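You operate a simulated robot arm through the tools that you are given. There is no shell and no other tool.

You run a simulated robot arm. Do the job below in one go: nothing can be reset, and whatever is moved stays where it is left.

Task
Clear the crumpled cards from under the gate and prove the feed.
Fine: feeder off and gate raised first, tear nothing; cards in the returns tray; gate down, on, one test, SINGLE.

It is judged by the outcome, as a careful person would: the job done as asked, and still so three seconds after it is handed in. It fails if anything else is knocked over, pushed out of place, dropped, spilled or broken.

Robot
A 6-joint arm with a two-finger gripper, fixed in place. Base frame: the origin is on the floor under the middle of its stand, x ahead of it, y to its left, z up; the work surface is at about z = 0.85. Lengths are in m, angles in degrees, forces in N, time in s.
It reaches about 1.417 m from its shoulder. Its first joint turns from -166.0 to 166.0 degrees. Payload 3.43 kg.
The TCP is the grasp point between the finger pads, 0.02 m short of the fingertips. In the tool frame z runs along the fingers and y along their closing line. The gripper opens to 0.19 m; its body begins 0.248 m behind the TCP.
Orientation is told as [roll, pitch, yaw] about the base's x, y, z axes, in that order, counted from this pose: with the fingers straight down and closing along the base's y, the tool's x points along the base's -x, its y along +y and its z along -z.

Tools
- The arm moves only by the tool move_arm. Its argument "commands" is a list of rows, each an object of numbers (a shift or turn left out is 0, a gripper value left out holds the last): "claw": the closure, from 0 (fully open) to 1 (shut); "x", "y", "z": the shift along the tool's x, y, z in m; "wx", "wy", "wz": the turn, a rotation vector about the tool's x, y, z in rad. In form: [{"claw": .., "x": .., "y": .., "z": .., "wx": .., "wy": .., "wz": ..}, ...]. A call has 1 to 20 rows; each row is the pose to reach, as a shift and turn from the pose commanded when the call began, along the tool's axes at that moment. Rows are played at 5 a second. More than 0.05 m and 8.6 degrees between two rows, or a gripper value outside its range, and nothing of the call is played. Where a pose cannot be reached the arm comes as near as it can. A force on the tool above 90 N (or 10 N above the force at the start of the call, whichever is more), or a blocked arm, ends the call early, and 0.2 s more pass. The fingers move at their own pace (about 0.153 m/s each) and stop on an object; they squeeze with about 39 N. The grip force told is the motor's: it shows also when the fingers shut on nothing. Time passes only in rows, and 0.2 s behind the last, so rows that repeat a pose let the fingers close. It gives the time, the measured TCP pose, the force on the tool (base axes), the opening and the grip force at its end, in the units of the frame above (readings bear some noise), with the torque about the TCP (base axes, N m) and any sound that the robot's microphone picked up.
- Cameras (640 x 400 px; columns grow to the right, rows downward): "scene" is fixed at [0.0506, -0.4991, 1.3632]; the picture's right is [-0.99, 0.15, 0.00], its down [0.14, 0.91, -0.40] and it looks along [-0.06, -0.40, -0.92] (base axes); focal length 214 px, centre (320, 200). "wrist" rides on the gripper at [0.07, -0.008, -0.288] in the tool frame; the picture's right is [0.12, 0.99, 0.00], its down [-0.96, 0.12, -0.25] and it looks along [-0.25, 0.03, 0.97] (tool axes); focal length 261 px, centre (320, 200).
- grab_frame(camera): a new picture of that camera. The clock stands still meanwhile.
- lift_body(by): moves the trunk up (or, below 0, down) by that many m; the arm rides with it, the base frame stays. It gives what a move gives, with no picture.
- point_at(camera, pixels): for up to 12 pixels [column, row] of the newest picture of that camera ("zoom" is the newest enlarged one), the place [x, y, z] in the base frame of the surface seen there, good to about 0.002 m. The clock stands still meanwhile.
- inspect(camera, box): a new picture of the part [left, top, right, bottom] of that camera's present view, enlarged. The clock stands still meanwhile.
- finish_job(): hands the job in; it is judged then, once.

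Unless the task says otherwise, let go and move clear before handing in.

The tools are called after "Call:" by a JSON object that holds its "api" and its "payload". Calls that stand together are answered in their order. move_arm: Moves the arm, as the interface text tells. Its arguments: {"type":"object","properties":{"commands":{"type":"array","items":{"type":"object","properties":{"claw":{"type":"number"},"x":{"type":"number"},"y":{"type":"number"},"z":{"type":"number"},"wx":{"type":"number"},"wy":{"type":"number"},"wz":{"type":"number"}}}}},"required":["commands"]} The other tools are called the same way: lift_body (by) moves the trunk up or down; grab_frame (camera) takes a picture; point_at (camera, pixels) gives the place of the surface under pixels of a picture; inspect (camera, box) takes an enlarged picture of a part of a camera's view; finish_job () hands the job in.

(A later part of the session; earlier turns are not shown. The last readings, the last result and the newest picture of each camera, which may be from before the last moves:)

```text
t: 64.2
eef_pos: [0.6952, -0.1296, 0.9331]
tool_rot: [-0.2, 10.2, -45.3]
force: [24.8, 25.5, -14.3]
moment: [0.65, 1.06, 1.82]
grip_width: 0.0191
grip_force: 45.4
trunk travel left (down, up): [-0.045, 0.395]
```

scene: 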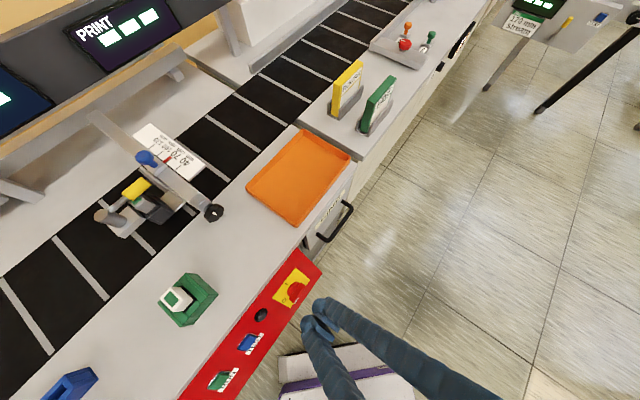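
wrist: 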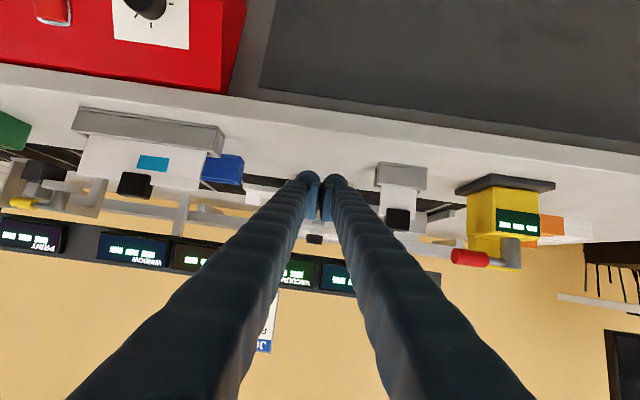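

Gripped at a narrower chord (19 mm) with some side force along the belt. Checking the picture.

Call:
{"api": "inspect", "payload": {"camera": "wrist", "box": [260, 130, 380, 250]}}

Call:
{"api": "grab_frame", "payload": {"camera": "wrist"}}

```text
3.33 times, centred on (320, 190) of wrist
```

zoom: 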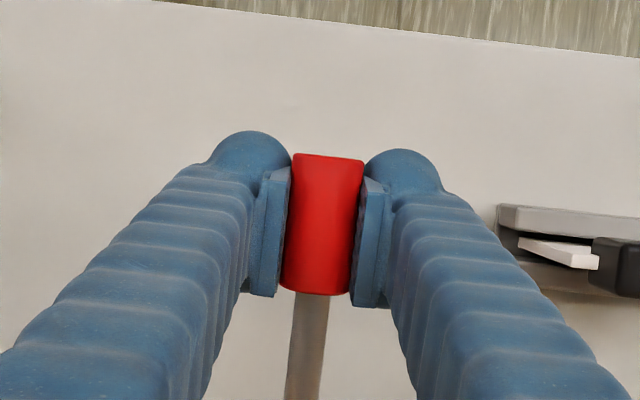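

```text
taken
```

wrist: 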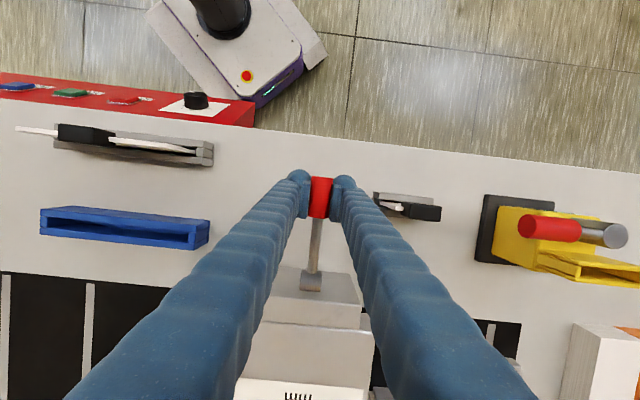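

The handle is firmly between the pads and following. I'll keep rotating with the lever, easing 2 mm along the belt to relieve the side force.

Call:
{"api": "move_arm", "payload": {"commands": [{"x": 0.0006, "y": 0.001, "z": -0.0043, "wy": 0.0436}, {"x": 0.001, "y": 0.002, "z": -0.0086, "wy": 0.0873}, {"x": 0.0012, "y": 0.002, "z": -0.0129, "wy": 0.131}, {"x": 0.0013, "y": 0.002, "z": -0.0173, "wy": 0.1745}]}}

Call:
{"api": "inspect", "payload": {"camera": "wrist", "box": [260, 130, 380, 300]}}

```text
t: 65.2
eef_pos: [0.696, -0.1295, 0.9503]
tool_rot: [-0.3, 20.0, -45.3]
force: [15.2, 18.1, -18.6]
moment: [1.11, 1.08, 1.82]
grip_width: 0.0192
grip_force: 45.1
trunk travel left (down, up): [-0.045, 0.395]
```

```text
2.35 times, centred on (320, 215) of wrist
```

zoom: 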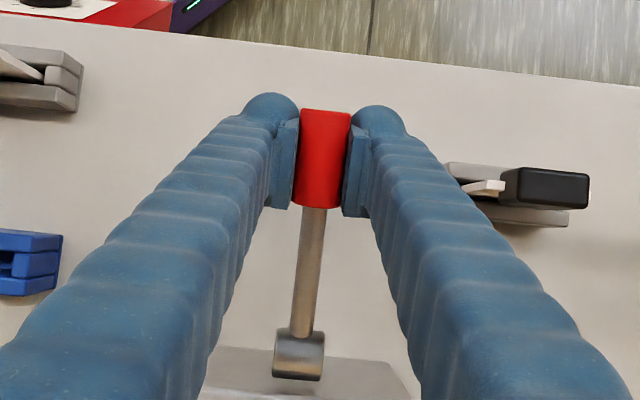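

Lever now about +14° and still moving freely. Continuing another 20°.

Call:
{"api": "move_arm", "payload": {"commands": [{"x": 0.0006, "y": 0.0005, "z": -0.0043, "wy": 0.0436}, {"x": 0.001, "y": 0.001, "z": -0.0086, "wy": 0.0873}, {"x": 0.0012, "y": 0.001, "z": -0.0129, "wy": 0.131}, {"x": 0.0013, "y": 0.001, "z": -0.0172, "wy": 0.1745}, {"x": 0.0012, "y": 0.001, "z": -0.0215, "wy": 0.218}, {"x": 0.0008, "y": 0.001, "z": -0.0258, "wy": 0.262}, {"x": 0.0003, "y": 0.001, "z": -0.0302, "wy": 0.3054}, {"x": -0.0004, "y": 0.001, "z": -0.0345, "wy": 0.349}]}}

Call:
{"api": "inspect", "payload": {"camera": "wrist", "box": [260, 130, 380, 300]}}

```text
t: 67.0
eef_pos: [0.7027, -0.1387, 0.9809]
tool_rot: [-0.3, 40.2, -45.5]
force: [-19.8, 25.7, -37.6]
moment: [0.41, -0.38, 1.1]
grip_width: 0.02
grip_force: 45.3
trunk travel left (down, up): [-0.045, 0.395]
```

```text
2.35 times, centred on (320, 215) of wrist
```

zoom: 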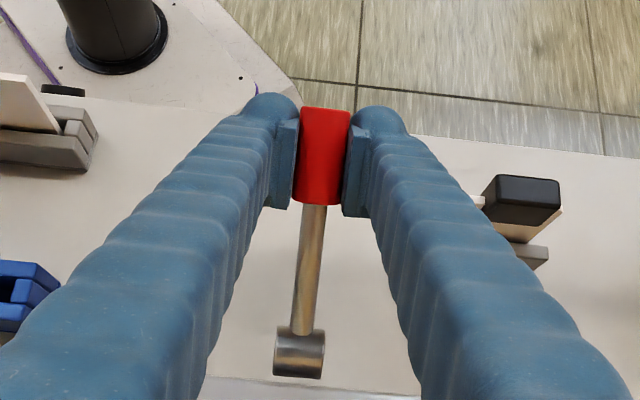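

A firm tangential resistance (~49 N) appears at about +32°, i.e. the lever's upper stop. I'll release, back off along the tool axis and confirm it stays up.

Call:
{"api": "move_arm", "payload": {"commands": [{"claw": 0.74}, {"claw": 0.74}, {"z": -0.03}, {"z": -0.07}, {"z": -0.11}, {"z": -0.15}]}}

Call:
{"api": "inspect", "payload": {"camera": "wrist", "box": [240, 110, 400, 270]}}

Call:
{"api": "point_at", "payload": {"camera": "zoom", "pixels": [[325, 210], [325, 230], [320, 250], [318, 270], [316, 290], [312, 320], [310, 335]]}}

```text
t: 68.5
eef_pos: [0.6955, -0.1541, 1.0175]
tool_rot: [0.2, 39.5, -45.4]
force: [0.1, 0.7, -1.4]
moment: [0.07, 0.2, 0.04]
grip_width: 0.0493
grip_force: 0.0
out of reach, approached as far as the arm can: row 3, 4, 5, 6
trunk travel left (down, up): [-0.045, 0.395]
```

```text
2.50 times, centred on (320, 190) of wrist
```

zoom: 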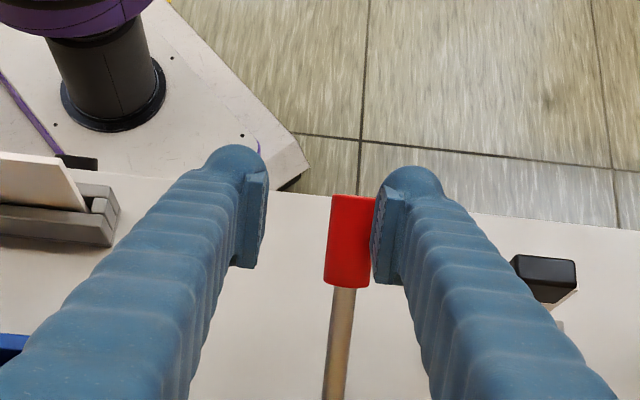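

```text
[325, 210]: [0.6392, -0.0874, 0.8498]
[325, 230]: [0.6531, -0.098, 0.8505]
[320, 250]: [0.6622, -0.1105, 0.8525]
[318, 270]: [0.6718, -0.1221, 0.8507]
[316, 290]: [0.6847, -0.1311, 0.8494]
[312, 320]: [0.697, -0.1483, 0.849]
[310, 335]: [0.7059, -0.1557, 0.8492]
```

The lever stays up. The arm was at its reach limit leaning over; I'll straighten while rising to clear the handle.

Call:
{"api": "move_arm", "payload": {"commands": [{"x": 0.0127, "y": 0.006, "z": -0.0154, "wy": -0.05}, {"x": 0.0254, "y": 0.01, "z": -0.031, "wy": -0.15}, {"x": 0.038, "y": 0.01, "z": -0.046, "wy": -0.27}, {"x": 0.0636, "y": 0.01, "z": -0.077, "wy": -0.4}, {"x": 0.0763, "y": 0.01, "z": -0.0926, "wy": -0.53}, {"x": 0.0763, "y": 0.01, "z": -0.0926, "wy": -0.65}, {"x": 0.0763, "y": 0.01, "z": -0.0926, "wy": -0.689}]}}

Call:
{"api": "inspect", "payload": {"camera": "wrist", "box": [240, 110, 400, 270]}}

Call:
{"api": "grab_frame", "payload": {"camera": "wrist"}}

```text
t: 70.0
eef_pos: [0.7024, -0.1462, 1.1375]
tool_rot: [-0.1, 0.3, -45.3]
force: [0.2, -0.1, -0.2]
moment: [-0.06, -0.05, 0.0]
grip_width: 0.0494
grip_force: 0.1
trunk travel left (down, up): [-0.045, 0.395]
```

```text
2.50 times, centred on (320, 190) of wrist
```

zoom: 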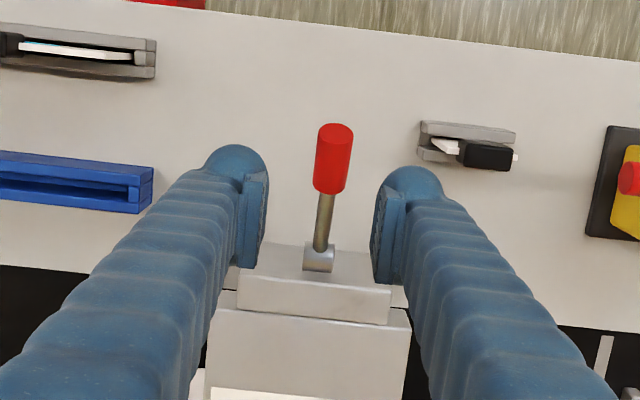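

```text
taken
```

wrist: 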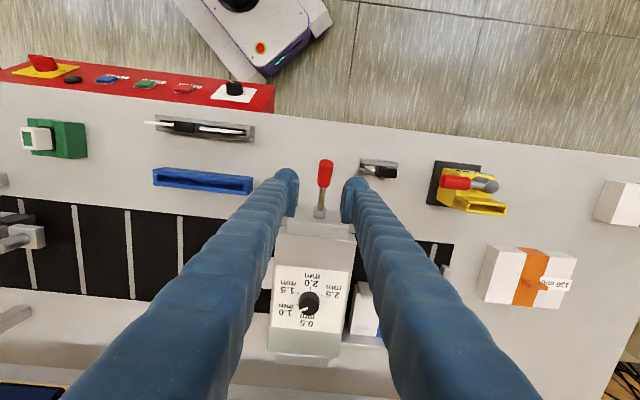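

The lever stands raised. Measuring the lever and the housing height now.

Call:
{"api": "point_at", "payload": {"camera": "wrist", "pixels": [[325, 165], [325, 175], [322, 200], [320, 212], [300, 240], [345, 240], [300, 222], [340, 225], [290, 260], [340, 270], [300, 345], [320, 260]]}}

```text
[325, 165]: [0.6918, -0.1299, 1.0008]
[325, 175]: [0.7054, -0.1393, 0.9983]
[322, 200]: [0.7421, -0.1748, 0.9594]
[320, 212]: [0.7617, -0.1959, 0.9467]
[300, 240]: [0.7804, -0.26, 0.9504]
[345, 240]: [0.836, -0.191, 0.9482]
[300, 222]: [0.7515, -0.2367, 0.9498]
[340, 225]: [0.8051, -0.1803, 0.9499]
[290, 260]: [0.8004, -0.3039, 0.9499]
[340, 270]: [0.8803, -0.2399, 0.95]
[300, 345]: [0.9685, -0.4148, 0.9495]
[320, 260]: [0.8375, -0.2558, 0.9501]
```

Lever at about +31°, gate up. Now to the cards: I'll move above them and yaw so the fingers close across the fold ridge.

Call:
{"api": "move_arm", "payload": {"commands": [{"x": -0.02, "y": -0.0126, "z": 0, "wz": -0.131}, {"x": -0.039, "y": -0.0252, "wz": -0.262}, {"x": -0.059, "y": -0.0378, "wz": -0.393}, {"x": -0.0785, "y": -0.0504, "wz": -0.524}, {"x": -0.098, "y": -0.063, "wz": -0.655}, {"x": -0.1177, "y": -0.0756, "wz": -0.785}, {"x": -0.137, "y": -0.0882, "wz": -0.916}, {"x": -0.157, "y": -0.1008, "wz": -1.047}, {"x": -0.1766, "y": -0.1134, "wz": -1.178}, {"x": -0.196, "y": -0.126, "wz": -1.309}, {"x": -0.2158, "y": -0.1386, "wz": -1.44}, {"x": -0.2354, "y": -0.1512, "wz": -1.571}]}}

Call:
{"api": "grab_frame", "payload": {"camera": "wrist"}}

Call:
{"api": "inspect", "payload": {"camera": "wrist", "box": [240, 140, 400, 260]}}

```text
t: 72.7
eef_pos: [0.7622, -0.4219, 1.1348]
tool_rot: [0.5, 0.1, 44.8]
force: [0.6, 0.2, -0.8]
moment: [0.0, 0.05, 0.02]
grip_width: 0.0497
grip_force: 0.1
trunk travel left (down, up): [-0.045, 0.395]
```

```text
taken
```

wrist: 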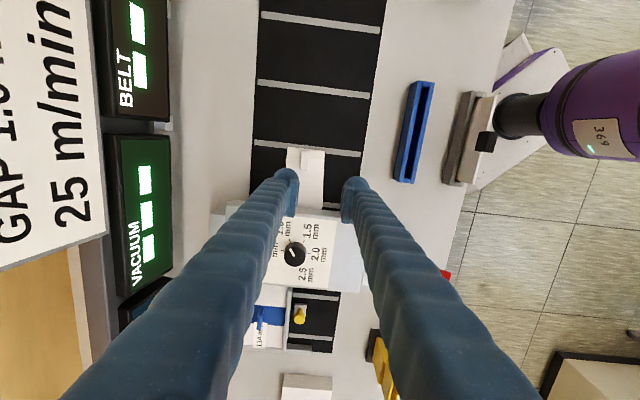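

```text
3.33 times, centred on (320, 200) of wrist
```

zoom: 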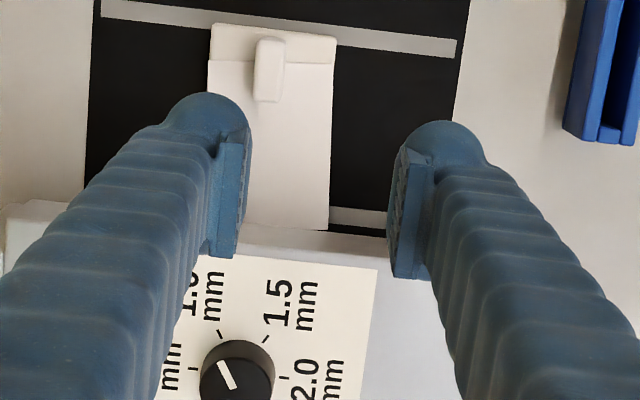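

The ridge is at zoom (268,68), now seen from above. Measuring it and the cards.

Call:
{"api": "inspect", "payload": {"camera": "wrist", "box": [280, 140, 345, 200]}}

Call:
{"api": "point_at", "payload": {"camera": "zoom", "pixels": [[235, 100], [235, 150], [235, 200], [215, 150], [255, 150], [110, 80], [400, 110], [150, 130], [330, 250], [230, 300], [390, 200], [240, 230]]}}

```text
6.67 times, centred on (312, 170) of wrist
```

zoom: 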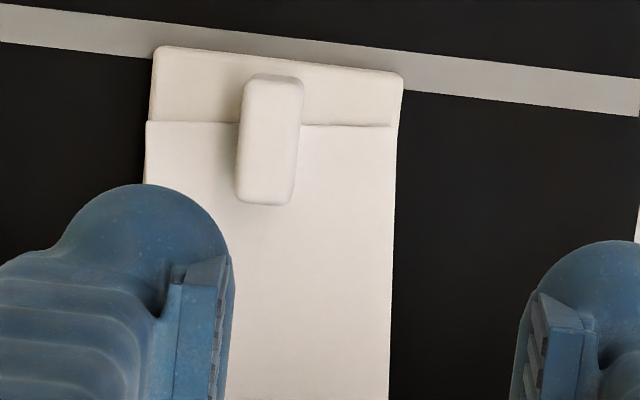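

```text
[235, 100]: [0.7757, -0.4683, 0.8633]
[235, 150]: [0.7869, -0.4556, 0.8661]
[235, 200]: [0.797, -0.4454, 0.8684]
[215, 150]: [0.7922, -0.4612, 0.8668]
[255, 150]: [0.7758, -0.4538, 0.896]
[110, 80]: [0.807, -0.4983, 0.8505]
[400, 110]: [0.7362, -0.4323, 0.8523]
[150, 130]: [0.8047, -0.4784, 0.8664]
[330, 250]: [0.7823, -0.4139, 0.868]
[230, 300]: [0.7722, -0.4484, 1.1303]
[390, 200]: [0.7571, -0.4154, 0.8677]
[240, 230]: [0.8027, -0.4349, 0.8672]
```

Call:
{"api": "point_at", "payload": {"camera": "zoom", "pixels": [[272, 90], [270, 115], [268, 140], [266, 165], [264, 190], [248, 140], [292, 140], [244, 190], [286, 190], [252, 90], [296, 90], [264, 202]]}}

```text
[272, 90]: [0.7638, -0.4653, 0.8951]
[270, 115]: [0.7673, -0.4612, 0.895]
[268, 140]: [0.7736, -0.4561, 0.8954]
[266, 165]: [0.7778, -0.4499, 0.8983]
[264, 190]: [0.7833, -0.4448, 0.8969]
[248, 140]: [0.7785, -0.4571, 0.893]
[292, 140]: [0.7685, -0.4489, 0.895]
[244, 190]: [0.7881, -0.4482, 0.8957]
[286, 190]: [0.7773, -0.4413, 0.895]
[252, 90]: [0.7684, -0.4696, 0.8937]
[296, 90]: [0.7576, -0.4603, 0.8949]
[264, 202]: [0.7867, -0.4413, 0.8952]
```

The ridge is ~37 mm long along the belt, 14 mm thick, top at z=0.895, centre (0.7735,-0.4555). Descending above it, then checking.

Call:
{"api": "move_arm", "payload": {"commands": [{"x": 0.008, "y": -0.016, "z": 0.03}, {"x": 0.0157, "y": -0.0318, "z": 0.07}, {"x": 0.0157, "y": -0.0318, "z": 0.11}, {"x": 0.0157, "y": -0.0318, "z": 0.15}, {"x": 0.0157, "y": -0.0318, "z": 0.19}]}}

Call:
{"api": "inspect", "payload": {"camera": "wrist", "box": [260, 120, 380, 220]}}

```text
t: 73.8
eef_pos: [0.7701, -0.4544, 0.945]
tool_rot: [0.5, 0.1, 44.6]
force: [-0.4, 0.2, -0.5]
moment: [-0.02, 0.01, 0.01]
grip_width: 0.0495
grip_force: 0.0
trunk travel left (down, up): [-0.045, 0.395]
```

```text
4.00 times, centred on (320, 170) of wrist
```

zoom: 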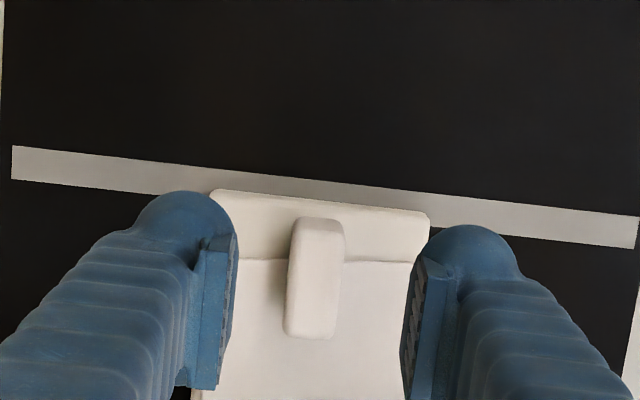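

The ridge is centred between the fingers. Descending the last 54 mm and closing on it.

Call:
{"api": "move_arm", "payload": {"commands": [{"x": -0.0016, "y": -0.0032, "z": 0.02}, {"x": -0.0016, "y": -0.0032, "z": 0.04}, {"x": -0.0016, "y": -0.0032, "z": 0.053}, {"x": -0.0016, "y": -0.0032, "z": 0.053, "claw": 1}, {"x": -0.0016, "y": -0.0032, "z": 0.053}, {"x": -0.0016, "y": -0.0032, "z": 0.053}]}}

Call:
{"api": "inspect", "payload": {"camera": "wrist", "box": [260, 120, 380, 220]}}

```text
t: 75.2
eef_pos: [0.7736, -0.4554, 0.8923]
tool_rot: [0.5, 0.1, 44.6]
force: [-0.2, 0.8, 0.5]
moment: [-0.02, 0.01, -0.02]
grip_width: 0.0166
grip_force: 38.6
trunk travel left (down, up): [-0.045, 0.395]
```

```text
4.00 times, centred on (320, 170) of wrist
```

zoom: 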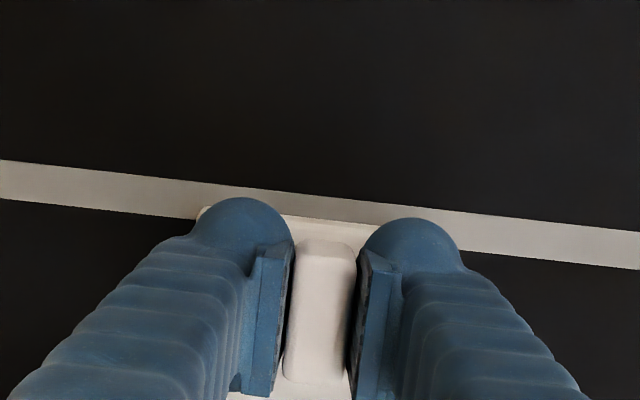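

Ridge gripped (16.6 mm) with no side force. Now a slow, gentle pull straight downstream, watching the force.

Call:
{"api": "move_arm", "payload": {"commands": [{"x": 0.002}, {"x": 0.005}, {"x": 0.008}, {"x": 0.012}, {"x": 0.016}, {"x": 0.02}, {"x": 0.025}, {"x": 0.03}]}}

Call:
{"api": "grab_frame", "payload": {"camera": "wrist"}}

```text
t: 77.0
eef_pos: [0.7515, -0.4764, 0.8924]
tool_rot: [0.6, 0.1, 44.6]
force: [0.0, -0.1, 0.1]
moment: [-0.01, 0.05, 0.0]
grip_width: 0.0165
grip_force: 38.4
trunk travel left (down, up): [-0.045, 0.395]
```

```text
taken
```

wrist: 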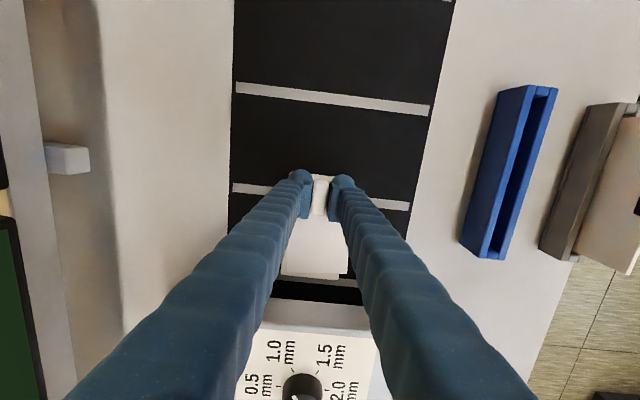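

The cards slide freely with the gripper (no force). Pulling further downstream, then lifting.

Call:
{"api": "move_arm", "payload": {"commands": [{"x": 0.01}, {"x": 0.02}, {"x": 0.03}, {"x": 0.045}, {"x": 0.06}, {"x": 0.075}, {"x": 0.09}, {"x": 0.1, "z": -0.005}, {"x": 0.1, "z": -0.015}, {"x": 0.1, "z": -0.03}, {"x": 0.1, "z": -0.05}, {"x": 0.1, "z": -0.08}, {"x": 0.1, "z": -0.11}]}}

Call:
{"api": "grab_frame", "payload": {"camera": "wrist"}}

Call:
{"api": "inspect", "payload": {"camera": "wrist", "box": [220, 150, 440, 300]}}

```text
t: 79.8
eef_pos: [0.6815, -0.5475, 1.0023]
tool_rot: [0.6, 0.1, 44.6]
force: [-0.5, 0.3, -0.4]
moment: [-0.01, 0.0, 0.01]
grip_width: 0.0166
grip_force: 39.1
trunk travel left (down, up): [-0.045, 0.395]
```

```text
taken
```

wrist: 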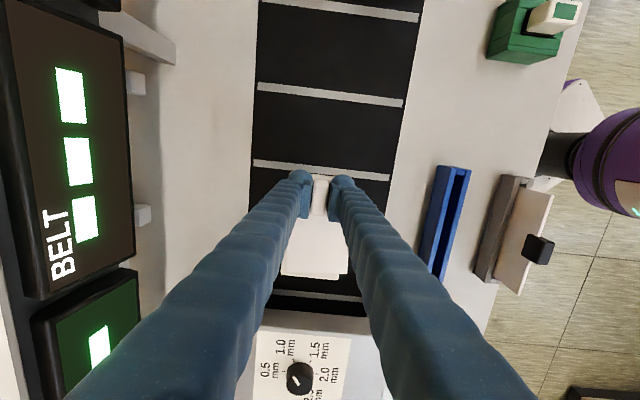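

```text
2.67 times, centred on (330, 225) of wrist
```

zoom: 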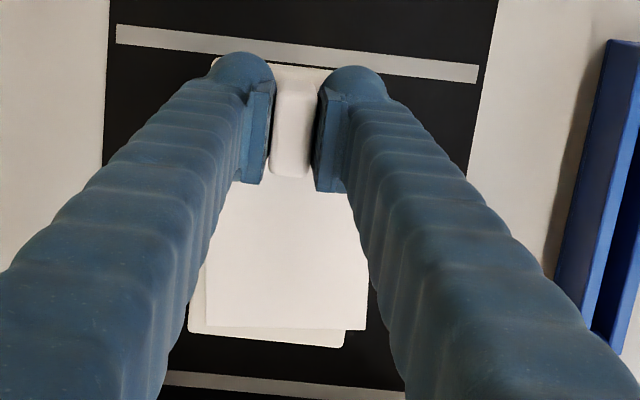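

Both layers came out together and hang from the grip. I'll raise well above the print head and carry them to the tray.

Call:
{"api": "move_arm", "payload": {"commands": [{"z": -0.04}, {"z": -0.08}, {"z": -0.12}, {"z": -0.16}]}}

Call:
{"api": "move_arm", "payload": {"commands": [{"x": 0.03, "y": 0.0117}, {"x": 0.07, "y": 0.0274}, {"x": 0.112, "y": 0.0438}, {"x": 0.155, "y": 0.0606}, {"x": 0.198, "y": 0.0774}, {"x": 0.241, "y": 0.0942}, {"x": 0.284, "y": 0.111}, {"x": 0.327, "y": 0.1278}, {"x": 0.37, "y": 0.1446}, {"x": 0.413, "y": 0.1614}, {"x": 0.456, "y": 0.1783}, {"x": 0.499, "y": 0.1951}, {"x": 0.542, "y": 0.2119}, {"x": 0.585, "y": 0.2287}, {"x": 0.625, "y": 0.2443}, {"x": 0.6572, "y": 0.2569}]}}

Call:
{"api": "grab_frame", "payload": {"camera": "wrist"}}

Call:
{"api": "grab_frame", "payload": {"camera": "scene"}}

```text
t: 80.8
eef_pos: [0.6828, -0.5501, 1.1603]
tool_rot: [0.5, 0.1, 44.8]
force: [-0.3, 0.1, -0.5]
moment: [-0.03, 0.07, 0.02]
grip_width: 0.0165
grip_force: 39.1
trunk travel left (down, up): [-0.045, 0.395]
```

```text
t: 84.2
eef_pos: [0.0342, -0.8274, 1.1637]
tool_rot: [0.5, 0.1, 44.7]
force: [0.4, -0.1, -1.0]
moment: [-0.06, 0.02, -0.03]
grip_width: 0.0163
grip_force: 38.9
trunk travel left (down, up): [-0.045, 0.395]
```

```text
taken
```

wrist: 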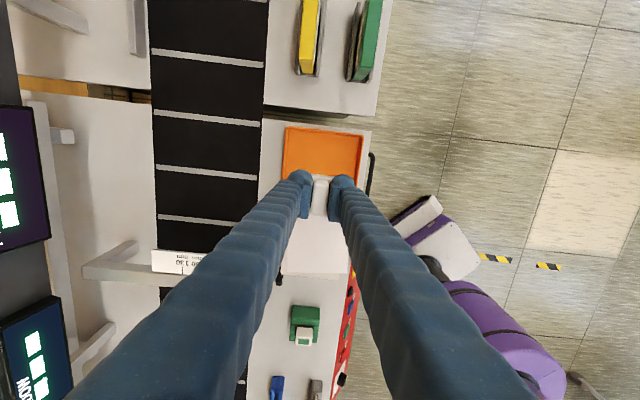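

```text
taken
```

scene: 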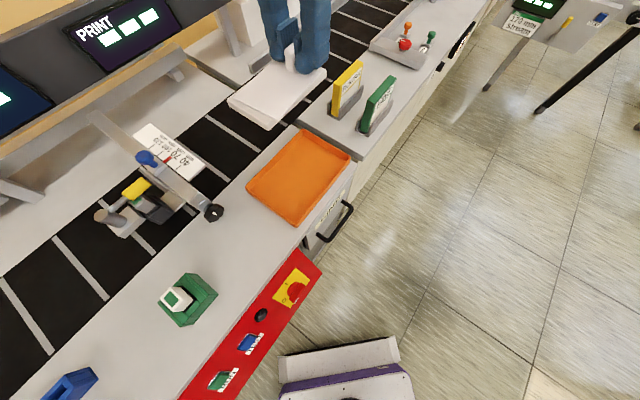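

The cards hang over the tray. Descending to just above the rim, then checking placement.

Call:
{"api": "move_arm", "payload": {"commands": [{"z": 0.04}, {"z": 0.08}, {"z": 0.12}, {"z": 0.16}, {"z": 0.195}]}}

Call:
{"api": "inspect", "payload": {"camera": "scene", "box": [200, 80, 380, 240]}}

Call:
{"api": "grab_frame", "payload": {"camera": "wrist"}}

```text
t: 85.5
eef_pos: [0.0329, -0.8253, 0.9701]
tool_rot: [0.5, 0.0, 44.7]
force: [0.7, 1.0, -1.3]
moment: [-0.07, 0.01, 0.01]
grip_width: 0.0165
grip_force: 39.1
trunk travel left (down, up): [-0.045, 0.395]
```

```text
2.50 times, centred on (290, 160) of scene
```

zoom: 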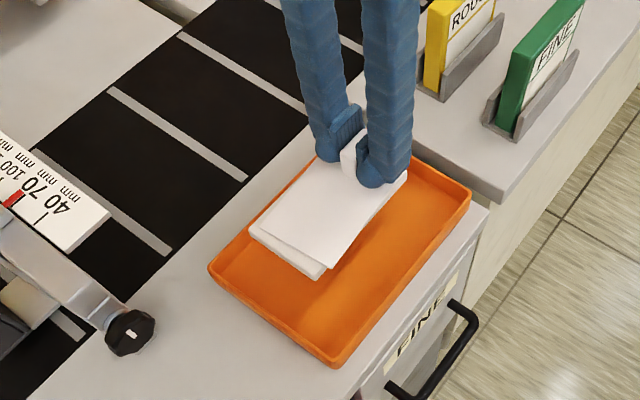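

```text
taken
```

wrist: 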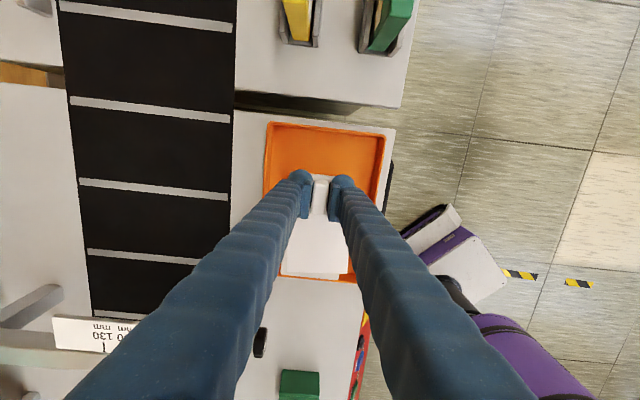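

Card is centred inside the tray walls. Lowering until it just rests on the tray floor, then opening.

Call:
{"api": "move_arm", "payload": {"commands": [{"z": 0.02}, {"z": 0.04}, {"z": 0.055}, {"z": 0.065}, {"z": 0.07}]}}

Call:
{"api": "inspect", "payload": {"camera": "scene", "box": [200, 80, 380, 240]}}

```text
t: 86.7
eef_pos: [0.033, -0.8271, 0.9001]
tool_rot: [0.5, 0.0, 44.7]
force: [0.5, 0.2, -0.5]
moment: [-0.02, 0.03, -0.02]
grip_width: 0.0165
grip_force: 38.6
trunk travel left (down, up): [-0.045, 0.395]
```

```text
2.50 times, centred on (290, 160) of scene
```

zoom: 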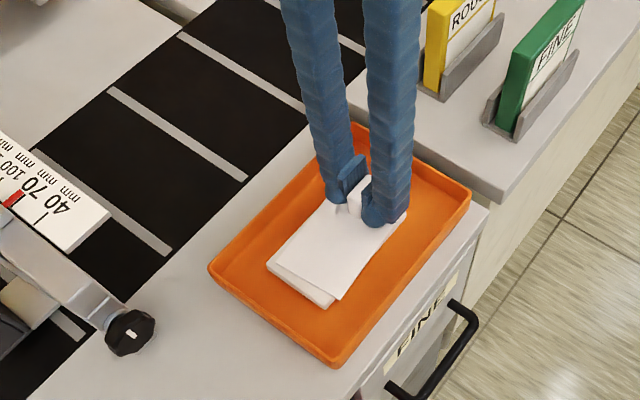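

Card is within ~3 mm of the floor, well inside the tray. Lowering the rest and releasing.

Call:
{"api": "move_arm", "payload": {"commands": [{"z": 0.003}, {"z": 0.003, "claw": 0.85}, {"z": 0.003, "claw": 0.72}, {"z": 0.003, "claw": 0.72}, {"z": 0.003, "claw": 0.72}]}}

Call:
{"api": "move_arm", "payload": {"commands": [{"z": -0.02}, {"z": -0.05}, {"z": -0.09}, {"z": -0.13}, {"z": -0.17}, {"z": -0.21}, {"z": -0.25}]}}

Call:
{"api": "grab_frame", "payload": {"camera": "scene"}}

Call:
{"api": "grab_frame", "payload": {"camera": "wrist"}}

```text
t: 87.8
eef_pos: [0.0329, -0.8261, 0.8966]
tool_rot: [0.5, 0.0, 44.7]
force: [0.2, 0.2, 0.2]
moment: [-0.01, 0.0, -0.01]
grip_width: 0.0534
grip_force: 0.0
trunk travel left (down, up): [-0.045, 0.395]
```

```text
t: 89.5
eef_pos: [0.0347, -0.8274, 1.1479]
tool_rot: [0.6, -0.1, 44.7]
force: [0.5, -0.2, 0.4]
moment: [0.03, 0.01, -0.01]
grip_width: 0.0534
grip_force: 0.2
trunk travel left (down, up): [-0.045, 0.395]
```

```text
taken
```

scene: 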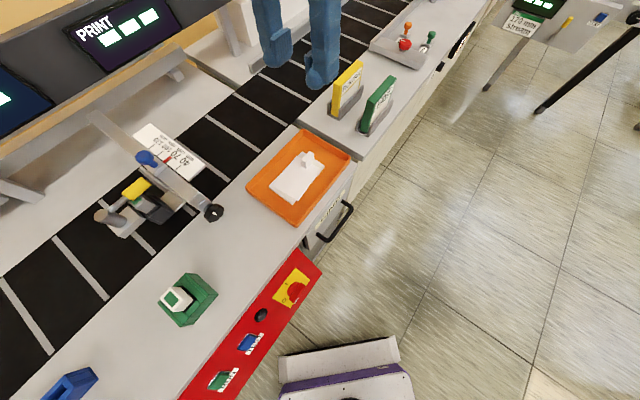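

```text
taken
```

wrist: 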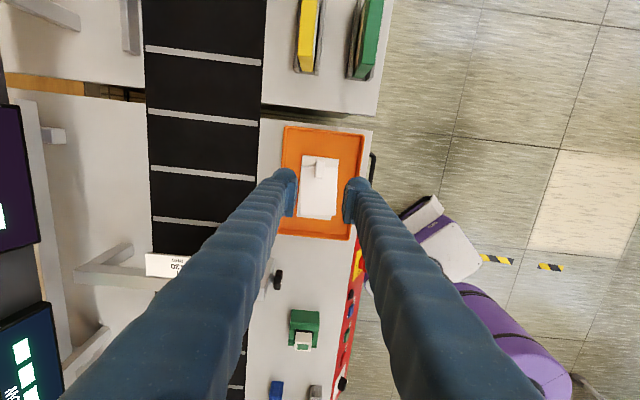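

The cards rest inside the tray (scene (298,177)). Now I'll go back and check under the gate for anything left, approaching from downstream with a low camera.

Call:
{"api": "move_arm", "payload": {"commands": [{"x": -0.03, "y": -0.0083}, {"x": -0.07, "y": -0.0193}, {"x": -0.112, "y": -0.0308}, {"x": -0.154, "y": -0.0424}, {"x": -0.196, "y": -0.0539}, {"x": -0.238, "y": -0.0655}, {"x": -0.28, "y": -0.077}, {"x": -0.322, "y": -0.0886}, {"x": -0.364, "y": -0.1, "wy": -0.1}, {"x": -0.406, "y": -0.1117, "wy": -0.2}, {"x": -0.448, "y": -0.1232, "wy": -0.3}, {"x": -0.49, "y": -0.1348, "wy": -0.4}, {"x": -0.532, "y": -0.1463, "wy": -0.52}, {"x": -0.574, "y": -0.158, "wy": -0.64}, {"x": -0.615, "y": -0.169, "wy": -0.76}, {"x": -0.6466, "y": -0.1778, "wy": -0.88}]}}

Call:
{"api": "grab_frame", "payload": {"camera": "wrist"}}

```text
t: 92.8
eef_pos: [0.621, -0.4986, 1.1451]
tool_rot: [0.8, -50.4, 44.1]
force: [0.1, 0.7, -0.2]
moment: [-0.02, 0.0, 0.0]
grip_width: 0.0532
grip_force: 0.0
trunk travel left (down, up): [-0.045, 0.395]
```

```text
taken
```

wrist: 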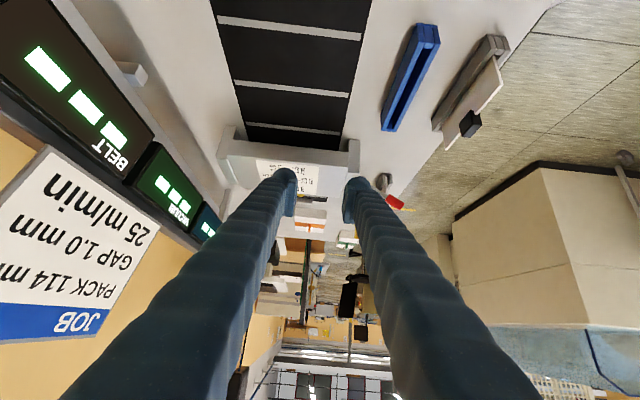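

Call:
{"api": "inspect", "payload": {"camera": "wrist", "box": [210, 90, 400, 220]}}

Call:
{"api": "inspect", "payload": {"camera": "wrist", "box": [230, 110, 370, 170]}}

```text
3.08 times, centred on (305, 155) of wrist
```

zoom: 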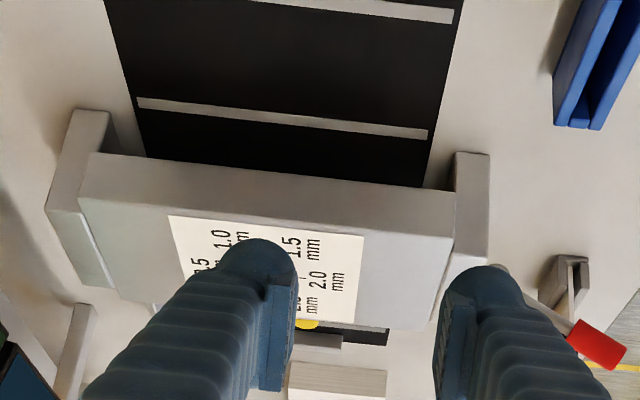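

```text
4.57 times, centred on (300, 140) of wrist
```

zoom: 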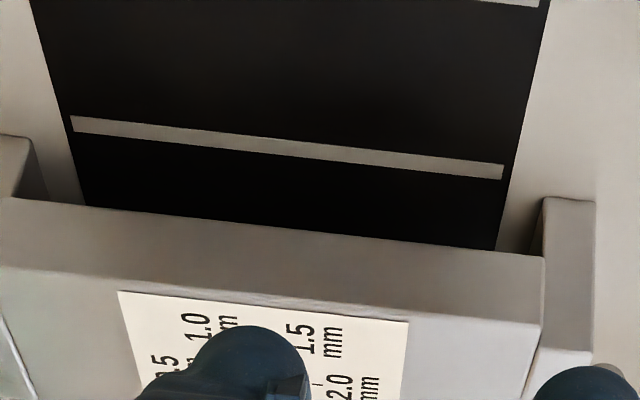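

The belt ahead of the gate is clear. I'll lower the camera to look under the housing itself.

Call:
{"api": "move_arm", "payload": {"commands": [{"x": 0.027, "z": 0.022, "wy": -0.06}, {"x": 0.054, "z": 0.0445, "wy": -0.12}, {"x": 0.081, "z": 0.067, "wy": -0.18}, {"x": 0.108, "z": 0.089, "wy": -0.24}]}}

Call:
{"api": "grab_frame", "payload": {"camera": "wrist"}}

Call:
{"api": "inspect", "payload": {"camera": "wrist", "box": [200, 90, 400, 200]}}

```text
t: 93.8
eef_pos: [0.619, -0.4985, 1.0044]
tool_rot: [1.1, -64.2, 43.7]
force: [-0.6, 0.2, 0.4]
moment: [-0.06, 0.06, -0.05]
grip_width: 0.0532
grip_force: 0.0
trunk travel left (down, up): [-0.045, 0.395]
```

```text
taken
```

wrist: 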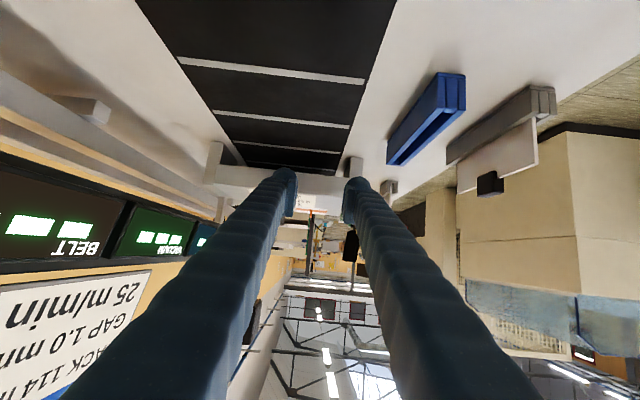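

```text
3.20 times, centred on (300, 145) of wrist
```

zoom: 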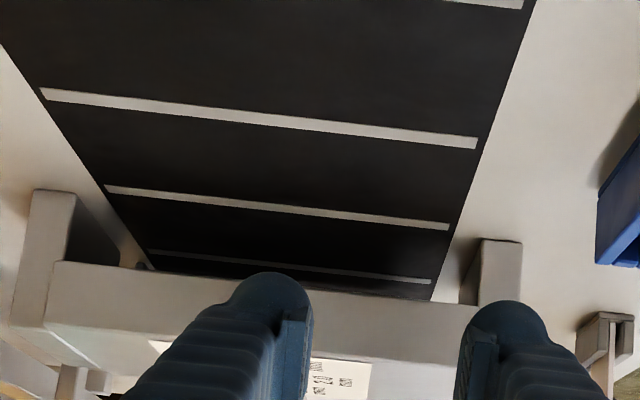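

Call:
{"api": "inspect", "payload": {"camera": "wrist", "box": [225, 150, 345, 200]}}

Call:
{"api": "point_at", "payload": {"camera": "zoom", "pixels": [[200, 60], [200, 90], [300, 95], [420, 110], [150, 50], [240, 75], [120, 90], [530, 130]]}}

```text
5.33 times, centred on (285, 175) of wrist
```

zoom: 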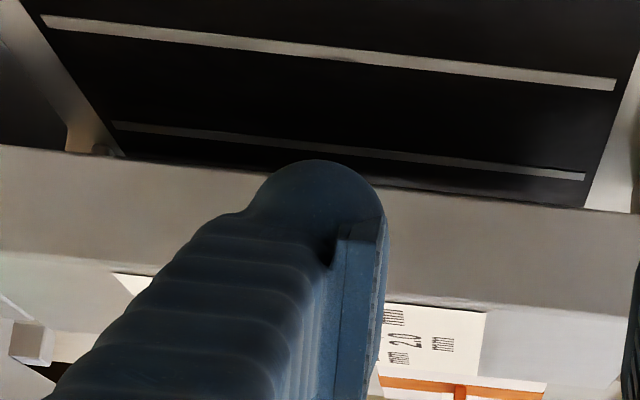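

```text
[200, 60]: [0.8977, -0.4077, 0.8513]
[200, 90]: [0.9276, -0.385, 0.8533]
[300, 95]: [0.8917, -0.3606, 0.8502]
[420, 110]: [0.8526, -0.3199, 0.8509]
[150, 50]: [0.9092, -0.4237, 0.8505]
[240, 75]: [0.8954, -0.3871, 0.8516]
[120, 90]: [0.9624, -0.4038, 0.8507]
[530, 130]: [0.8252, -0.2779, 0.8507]
```

No cards remain under the housing; the belt is clear through to the stack side. Next: gate down. I'll straighten the tool and rise.

Call:
{"api": "move_arm", "payload": {"commands": [{"x": -0.03, "z": -0.0145, "wy": 0.12}, {"x": -0.06, "z": -0.029, "wy": 0.245}, {"x": -0.09, "z": -0.0436, "wy": 0.37}, {"x": -0.126, "z": -0.061, "wy": 0.495}, {"x": -0.126, "z": -0.061, "wy": 0.62}, {"x": -0.126, "z": -0.061, "wy": 0.745}, {"x": -0.126, "z": -0.061, "wy": 0.87}, {"x": -0.126, "z": -0.061, "wy": 0.995}, {"x": -0.126, "z": -0.061, "wy": 1.12, "claw": 1}]}}

```text
t: 95.8
eef_pos: [0.6199, -0.4993, 1.1445]
tool_rot: [0.5, 0.2, 44.7]
force: [0.0, -0.5, 0.0]
moment: [0.06, 0.01, 0.03]
grip_width: 0.0
grip_force: 34.4
trunk travel left (down, up): [-0.045, 0.395]
```

Call:
{"api": "move_arm", "payload": {"commands": [{"x": -0.0259, "y": 0.0166, "wz": 0.131}, {"x": -0.0518, "y": 0.0331, "wz": 0.262}, {"x": -0.0777, "y": 0.0497, "wz": 0.393}, {"x": -0.1035, "y": 0.0663, "wz": 0.524}, {"x": -0.1294, "y": 0.0828, "wz": 0.655}, {"x": -0.1553, "y": 0.0994, "wz": 0.785}, {"x": -0.1812, "y": 0.116, "wz": 0.916}, {"x": -0.2071, "y": 0.1325, "wz": 1.047}, {"x": -0.233, "y": 0.1491, "wz": 1.178}, {"x": -0.2588, "y": 0.1657, "wz": 1.309}, {"x": -0.2847, "y": 0.1822, "wz": 1.44}, {"x": -0.3106, "y": 0.1988, "wz": 1.571}]}}

Call:
{"api": "inspect", "payload": {"camera": "wrist", "box": [240, 120, 400, 250]}}

Call:
{"api": "grab_frame", "payload": {"camera": "wrist"}}

```text
t: 98.5
eef_pos: [0.7025, -0.1394, 1.1455]
tool_rot: [-0.1, 0.6, -45.4]
force: [0.0, 0.5, 0.2]
moment: [0.03, 0.0, 0.02]
grip_width: 0.0001
grip_force: 34.4
trunk travel left (down, up): [-0.045, 0.395]
```

```text
3.08 times, centred on (320, 185) of wrist
```

zoom: 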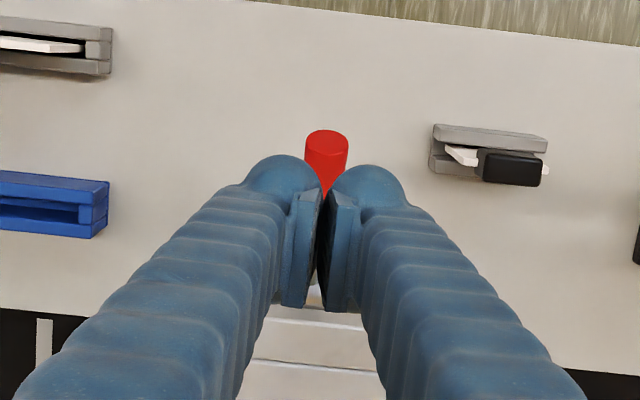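

```text
taken
```

wrist: 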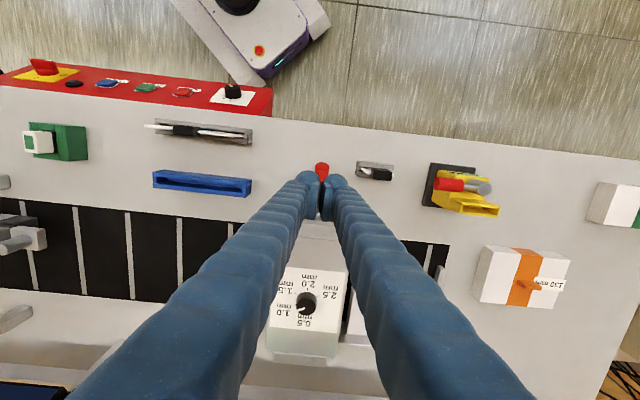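

Aligned over the handle. Pressing it down along its arc, slowly near the bottom.

Call:
{"api": "move_arm", "payload": {"commands": [{"z": 0.04}, {"z": 0.08}, {"z": 0.11}, {"z": 0.122}, {"z": 0.134}, {"z": 0.146}, {"z": 0.158}, {"z": 0.17}, {"z": 0.182}, {"z": 0.192}, {"z": 0.2}, {"z": 0.206}]}}

Call:
{"api": "inspect", "payload": {"camera": "wrist", "box": [240, 120, 400, 250]}}

```text
t: 101.0
eef_pos: [0.6993, -0.1383, 0.9413]
tool_rot: [0.0, 0.5, -45.3]
force: [2.2, -0.9, 4.1]
moment: [0.05, -0.1, 0.0]
grip_width: 0.0001
grip_force: 34.4
trunk travel left (down, up): [-0.045, 0.395]
```

```text
3.08 times, centred on (320, 185) of wrist
```

zoom: 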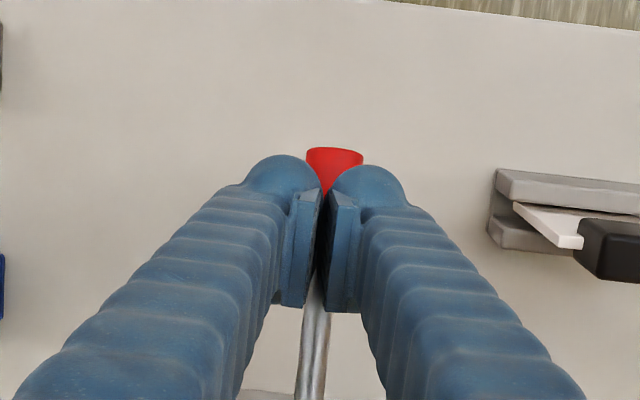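

Following down with only ~4 N. Continuing in small steps to the bottom stop.

Call:
{"api": "move_arm", "payload": {"commands": [{"z": 0.004}, {"z": 0.008}, {"z": 0.012}, {"z": 0.015}, {"z": 0.018}]}}

```text
t: 102.2
eef_pos: [0.6987, -0.1377, 0.9231]
tool_rot: [0.0, 0.4, -45.4]
force: [-0.8, 2.1, 18.0]
moment: [-0.09, -0.33, 0.06]
grip_width: 0.0
grip_force: 34.2
trunk travel left (down, up): [-0.045, 0.395]
```

Force is rising to 18 N, near the stop. A few more millimetres.

Call:
{"api": "move_arm", "payload": {"commands": [{"z": 0.002}, {"z": 0.004}, {"z": 0.006}]}}

```text
t: 103.0
eef_pos: [0.6982, -0.1368, 0.9222]
tool_rot: [0.1, 0.0, -45.3]
force: [3.4, 14.2, 68.8]
moment: [-0.19, -1.34, 0.3]
grip_width: 0.0
grip_force: 34.6
trunk travel left (down, up): [-0.045, 0.395]
```

Firm stop (69 N, no further travel): the gate is down. Rising and verifying the lever.

Call:
{"api": "move_arm", "payload": {"commands": [{"z": -0.01}, {"z": -0.05}, {"z": -0.09}, {"z": -0.13}, {"z": -0.17}, {"z": -0.21, "claw": 0.6}]}}

Call:
{"api": "inspect", "payload": {"camera": "wrist", "box": [260, 130, 380, 230]}}

Call:
{"api": "point_at", "payload": {"camera": "zoom", "pixels": [[330, 60], [330, 80], [330, 100], [325, 130], [320, 150], [315, 180], [312, 200]]}}

```text
t: 104.5
eef_pos: [0.6992, -0.1388, 1.1265]
tool_rot: [-0.1, 0.6, -45.3]
force: [0.1, 0.1, -0.5]
moment: [-0.02, 0.01, 0.0]
grip_width: 0.0761
grip_force: 0.0
trunk travel left (down, up): [-0.045, 0.395]
```

```text
4.00 times, centred on (320, 180) of wrist
```

zoom: 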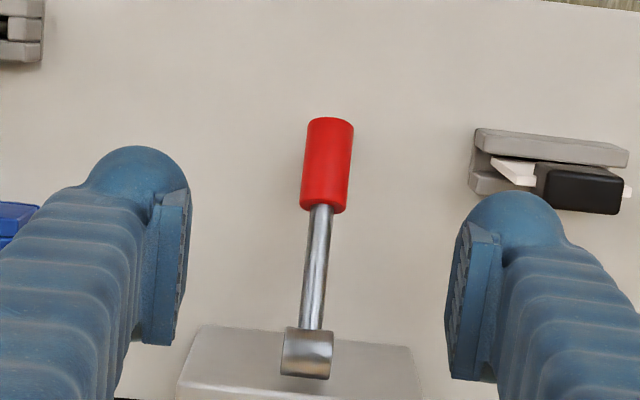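

```text
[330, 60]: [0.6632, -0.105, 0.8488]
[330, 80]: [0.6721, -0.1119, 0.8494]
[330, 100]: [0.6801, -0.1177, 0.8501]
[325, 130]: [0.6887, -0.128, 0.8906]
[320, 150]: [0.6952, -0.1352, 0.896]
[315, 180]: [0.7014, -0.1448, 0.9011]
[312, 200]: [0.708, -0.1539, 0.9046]
```

The lever is back at its original position (0.896 vs 0.894), so the gate is down. Now back to the isolator, high over the table.

Call:
{"api": "move_arm", "payload": {"commands": [{"x": 0.0142, "y": -0.0427, "z": -0.026, "claw": 1}, {"x": 0.0285, "y": -0.0854, "z": -0.026}, {"x": 0.0427, "y": -0.1282, "z": -0.026}, {"x": 0.0569, "y": -0.1709, "z": -0.026}, {"x": 0.0711, "y": -0.2136, "z": -0.026}, {"x": 0.0854, "y": -0.2563, "z": -0.026}, {"x": 0.0996, "y": -0.299, "z": -0.026}, {"x": 0.1138, "y": -0.3418, "z": -0.026}, {"x": 0.128, "y": -0.3845, "z": -0.026}, {"x": 0.1423, "y": -0.4272, "z": -0.026}, {"x": 0.1565, "y": -0.4699, "z": -0.026}, {"x": 0.1707, "y": -0.5126, "z": -0.026}, {"x": 0.1849, "y": -0.5554, "z": -0.026}, {"x": 0.1992, "y": -0.5981, "z": -0.026}, {"x": 0.2134, "y": -0.6408, "z": -0.026}, {"x": 0.2276, "y": -0.6835, "z": -0.026}]}}

```text
refused: row 1 steps farther than a row can; nothing moved
```

Row one was slightly too long; splitting the rise out.

Call:
{"api": "move_arm", "payload": {"commands": [{"x": 0.0142, "y": -0.0427, "z": -0.01, "claw": 1}, {"x": 0.0285, "y": -0.0854, "z": -0.02}, {"x": 0.0427, "y": -0.1282, "z": -0.026}, {"x": 0.0569, "y": -0.1709, "z": -0.026}, {"x": 0.0711, "y": -0.2136, "z": -0.026}, {"x": 0.0854, "y": -0.2563, "z": -0.026}, {"x": 0.0996, "y": -0.299, "z": -0.026}, {"x": 0.1138, "y": -0.3418, "z": -0.026}, {"x": 0.128, "y": -0.3845, "z": -0.026}, {"x": 0.1423, "y": -0.4272, "z": -0.026}, {"x": 0.1565, "y": -0.4699, "z": -0.026}, {"x": 0.1707, "y": -0.5126, "z": -0.026}, {"x": 0.1849, "y": -0.5554, "z": -0.026}, {"x": 0.1992, "y": -0.5981, "z": -0.026}, {"x": 0.2134, "y": -0.6408, "z": -0.026}, {"x": 0.2276, "y": -0.6835, "z": -0.026}]}}

```text
t: 107.8
eef_pos: [0.0527, -0.4565, 1.1548]
tool_rot: [-0.2, 0.3, -45.2]
force: [0.5, 0.4, 0.0]
moment: [-0.07, 0.01, -0.02]
grip_width: 0.0
grip_force: 34.3
trunk travel left (down, up): [-0.045, 0.395]
```

Now tilt to 26° and descend to the hover in front of the isolator, as before.

Call:
{"api": "move_arm", "payload": {"commands": [{"z": 0.04, "wy": -0.1}, {"z": 0.08, "wy": -0.2}, {"z": 0.12, "wy": -0.3}, {"z": 0.16, "wy": -0.4}, {"z": 0.2, "wy": -0.459}]}}

Call:
{"api": "inspect", "payload": {"camera": "wrist", "box": [280, 90, 480, 240]}}

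Call:
{"api": "grab_frame", "payload": {"camera": "wrist"}}

```text
t: 109.0
eef_pos: [0.0518, -0.4574, 0.9557]
tool_rot: [-0.1, -25.9, -45.3]
force: [0.0, 0.0, -1.0]
moment: [-0.06, 0.02, -0.04]
grip_width: 0.0
grip_force: 33.9
trunk travel left (down, up): [-0.045, 0.395]
```

```text
2.67 times, centred on (380, 165) of wrist
```

zoom: 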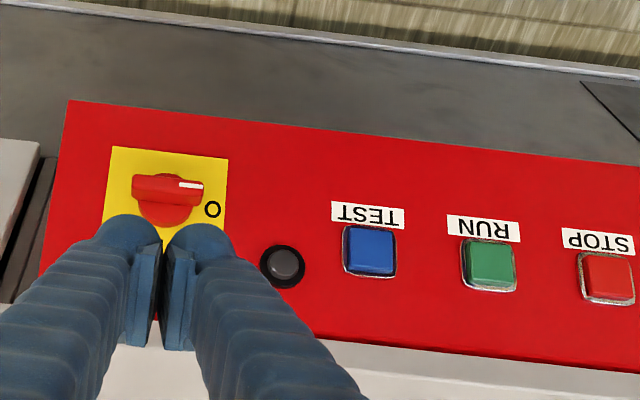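

```text
taken
```

wrist: 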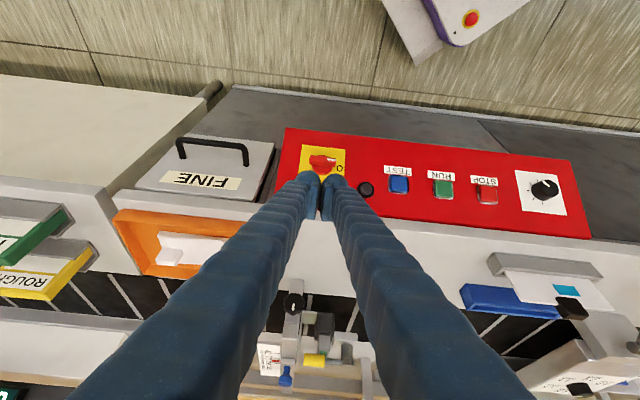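

The handle lies horizontal with its mark at O. I'll bring the left cap above the handle's right half, ready to press it down toward I.

Call:
{"api": "move_arm", "payload": {"commands": [{"x": -0.002, "y": -0.0146, "z": 0.045}, {"x": -0.0042, "y": -0.0292, "z": 0.085}, {"x": -0.005, "y": -0.0292, "z": 0.125}, {"x": -0.0061, "y": -0.0292, "z": 0.1584}, {"x": -0.0104, "y": -0.0292, "z": 0.1791}]}}

Call:
{"api": "inspect", "payload": {"camera": "wrist", "box": [280, 100, 440, 220]}}

Call:
{"api": "inspect", "payload": {"camera": "scene", "box": [240, 250, 340, 340]}}

```text
t: 110.2
eef_pos: [0.0939, -0.5395, 0.7991]
tool_rot: [-0.1, -25.8, -45.3]
force: [-0.6, -0.2, -0.2]
moment: [-0.02, -0.01, -0.06]
grip_width: 0.0001
grip_force: 34.1
trunk travel left (down, up): [-0.045, 0.395]
```

```text
3.33 times, centred on (360, 160) of wrist
```

zoom: 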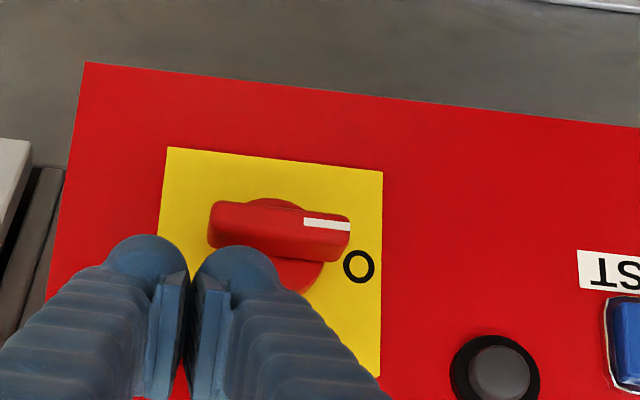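

```text
4.44 times, centred on (290, 295) of scene
```

zoom: 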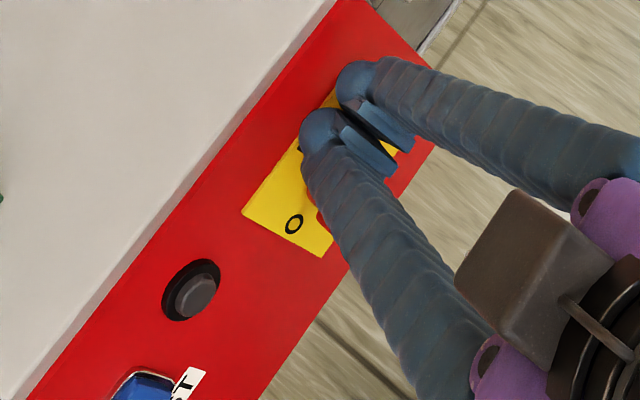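

Cap is positioned over the handle's right half (zoom (237,268) over handle (230,228)). Pressing down along the arc toward I.

Call:
{"api": "move_arm", "payload": {"commands": [{"x": 0.006, "z": 0.0045}, {"x": 0.012, "z": 0.009}, {"x": 0.0157, "y": -0.004, "z": 0.0118}, {"x": 0.0196, "y": -0.0072, "z": 0.0147}, {"x": 0.0242, "y": -0.0092, "z": 0.0182}, {"x": 0.0289, "y": -0.0106, "z": 0.0217}]}}

Call:
{"api": "inspect", "payload": {"camera": "wrist", "box": [280, 100, 440, 220]}}

```text
t: 111.7
eef_pos: [0.074, -0.5359, 0.7677]
tool_rot: [-0.1, -25.8, -45.2]
force: [-3.6, -1.3, 9.6]
moment: [0.25, -0.11, 0.04]
grip_width: 0.0
grip_force: 34.2
trunk travel left (down, up): [-0.045, 0.395]
```

```text
3.33 times, centred on (360, 160) of wrist
```

zoom: 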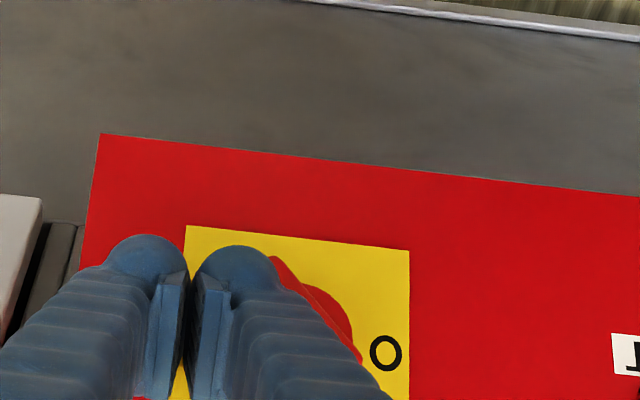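

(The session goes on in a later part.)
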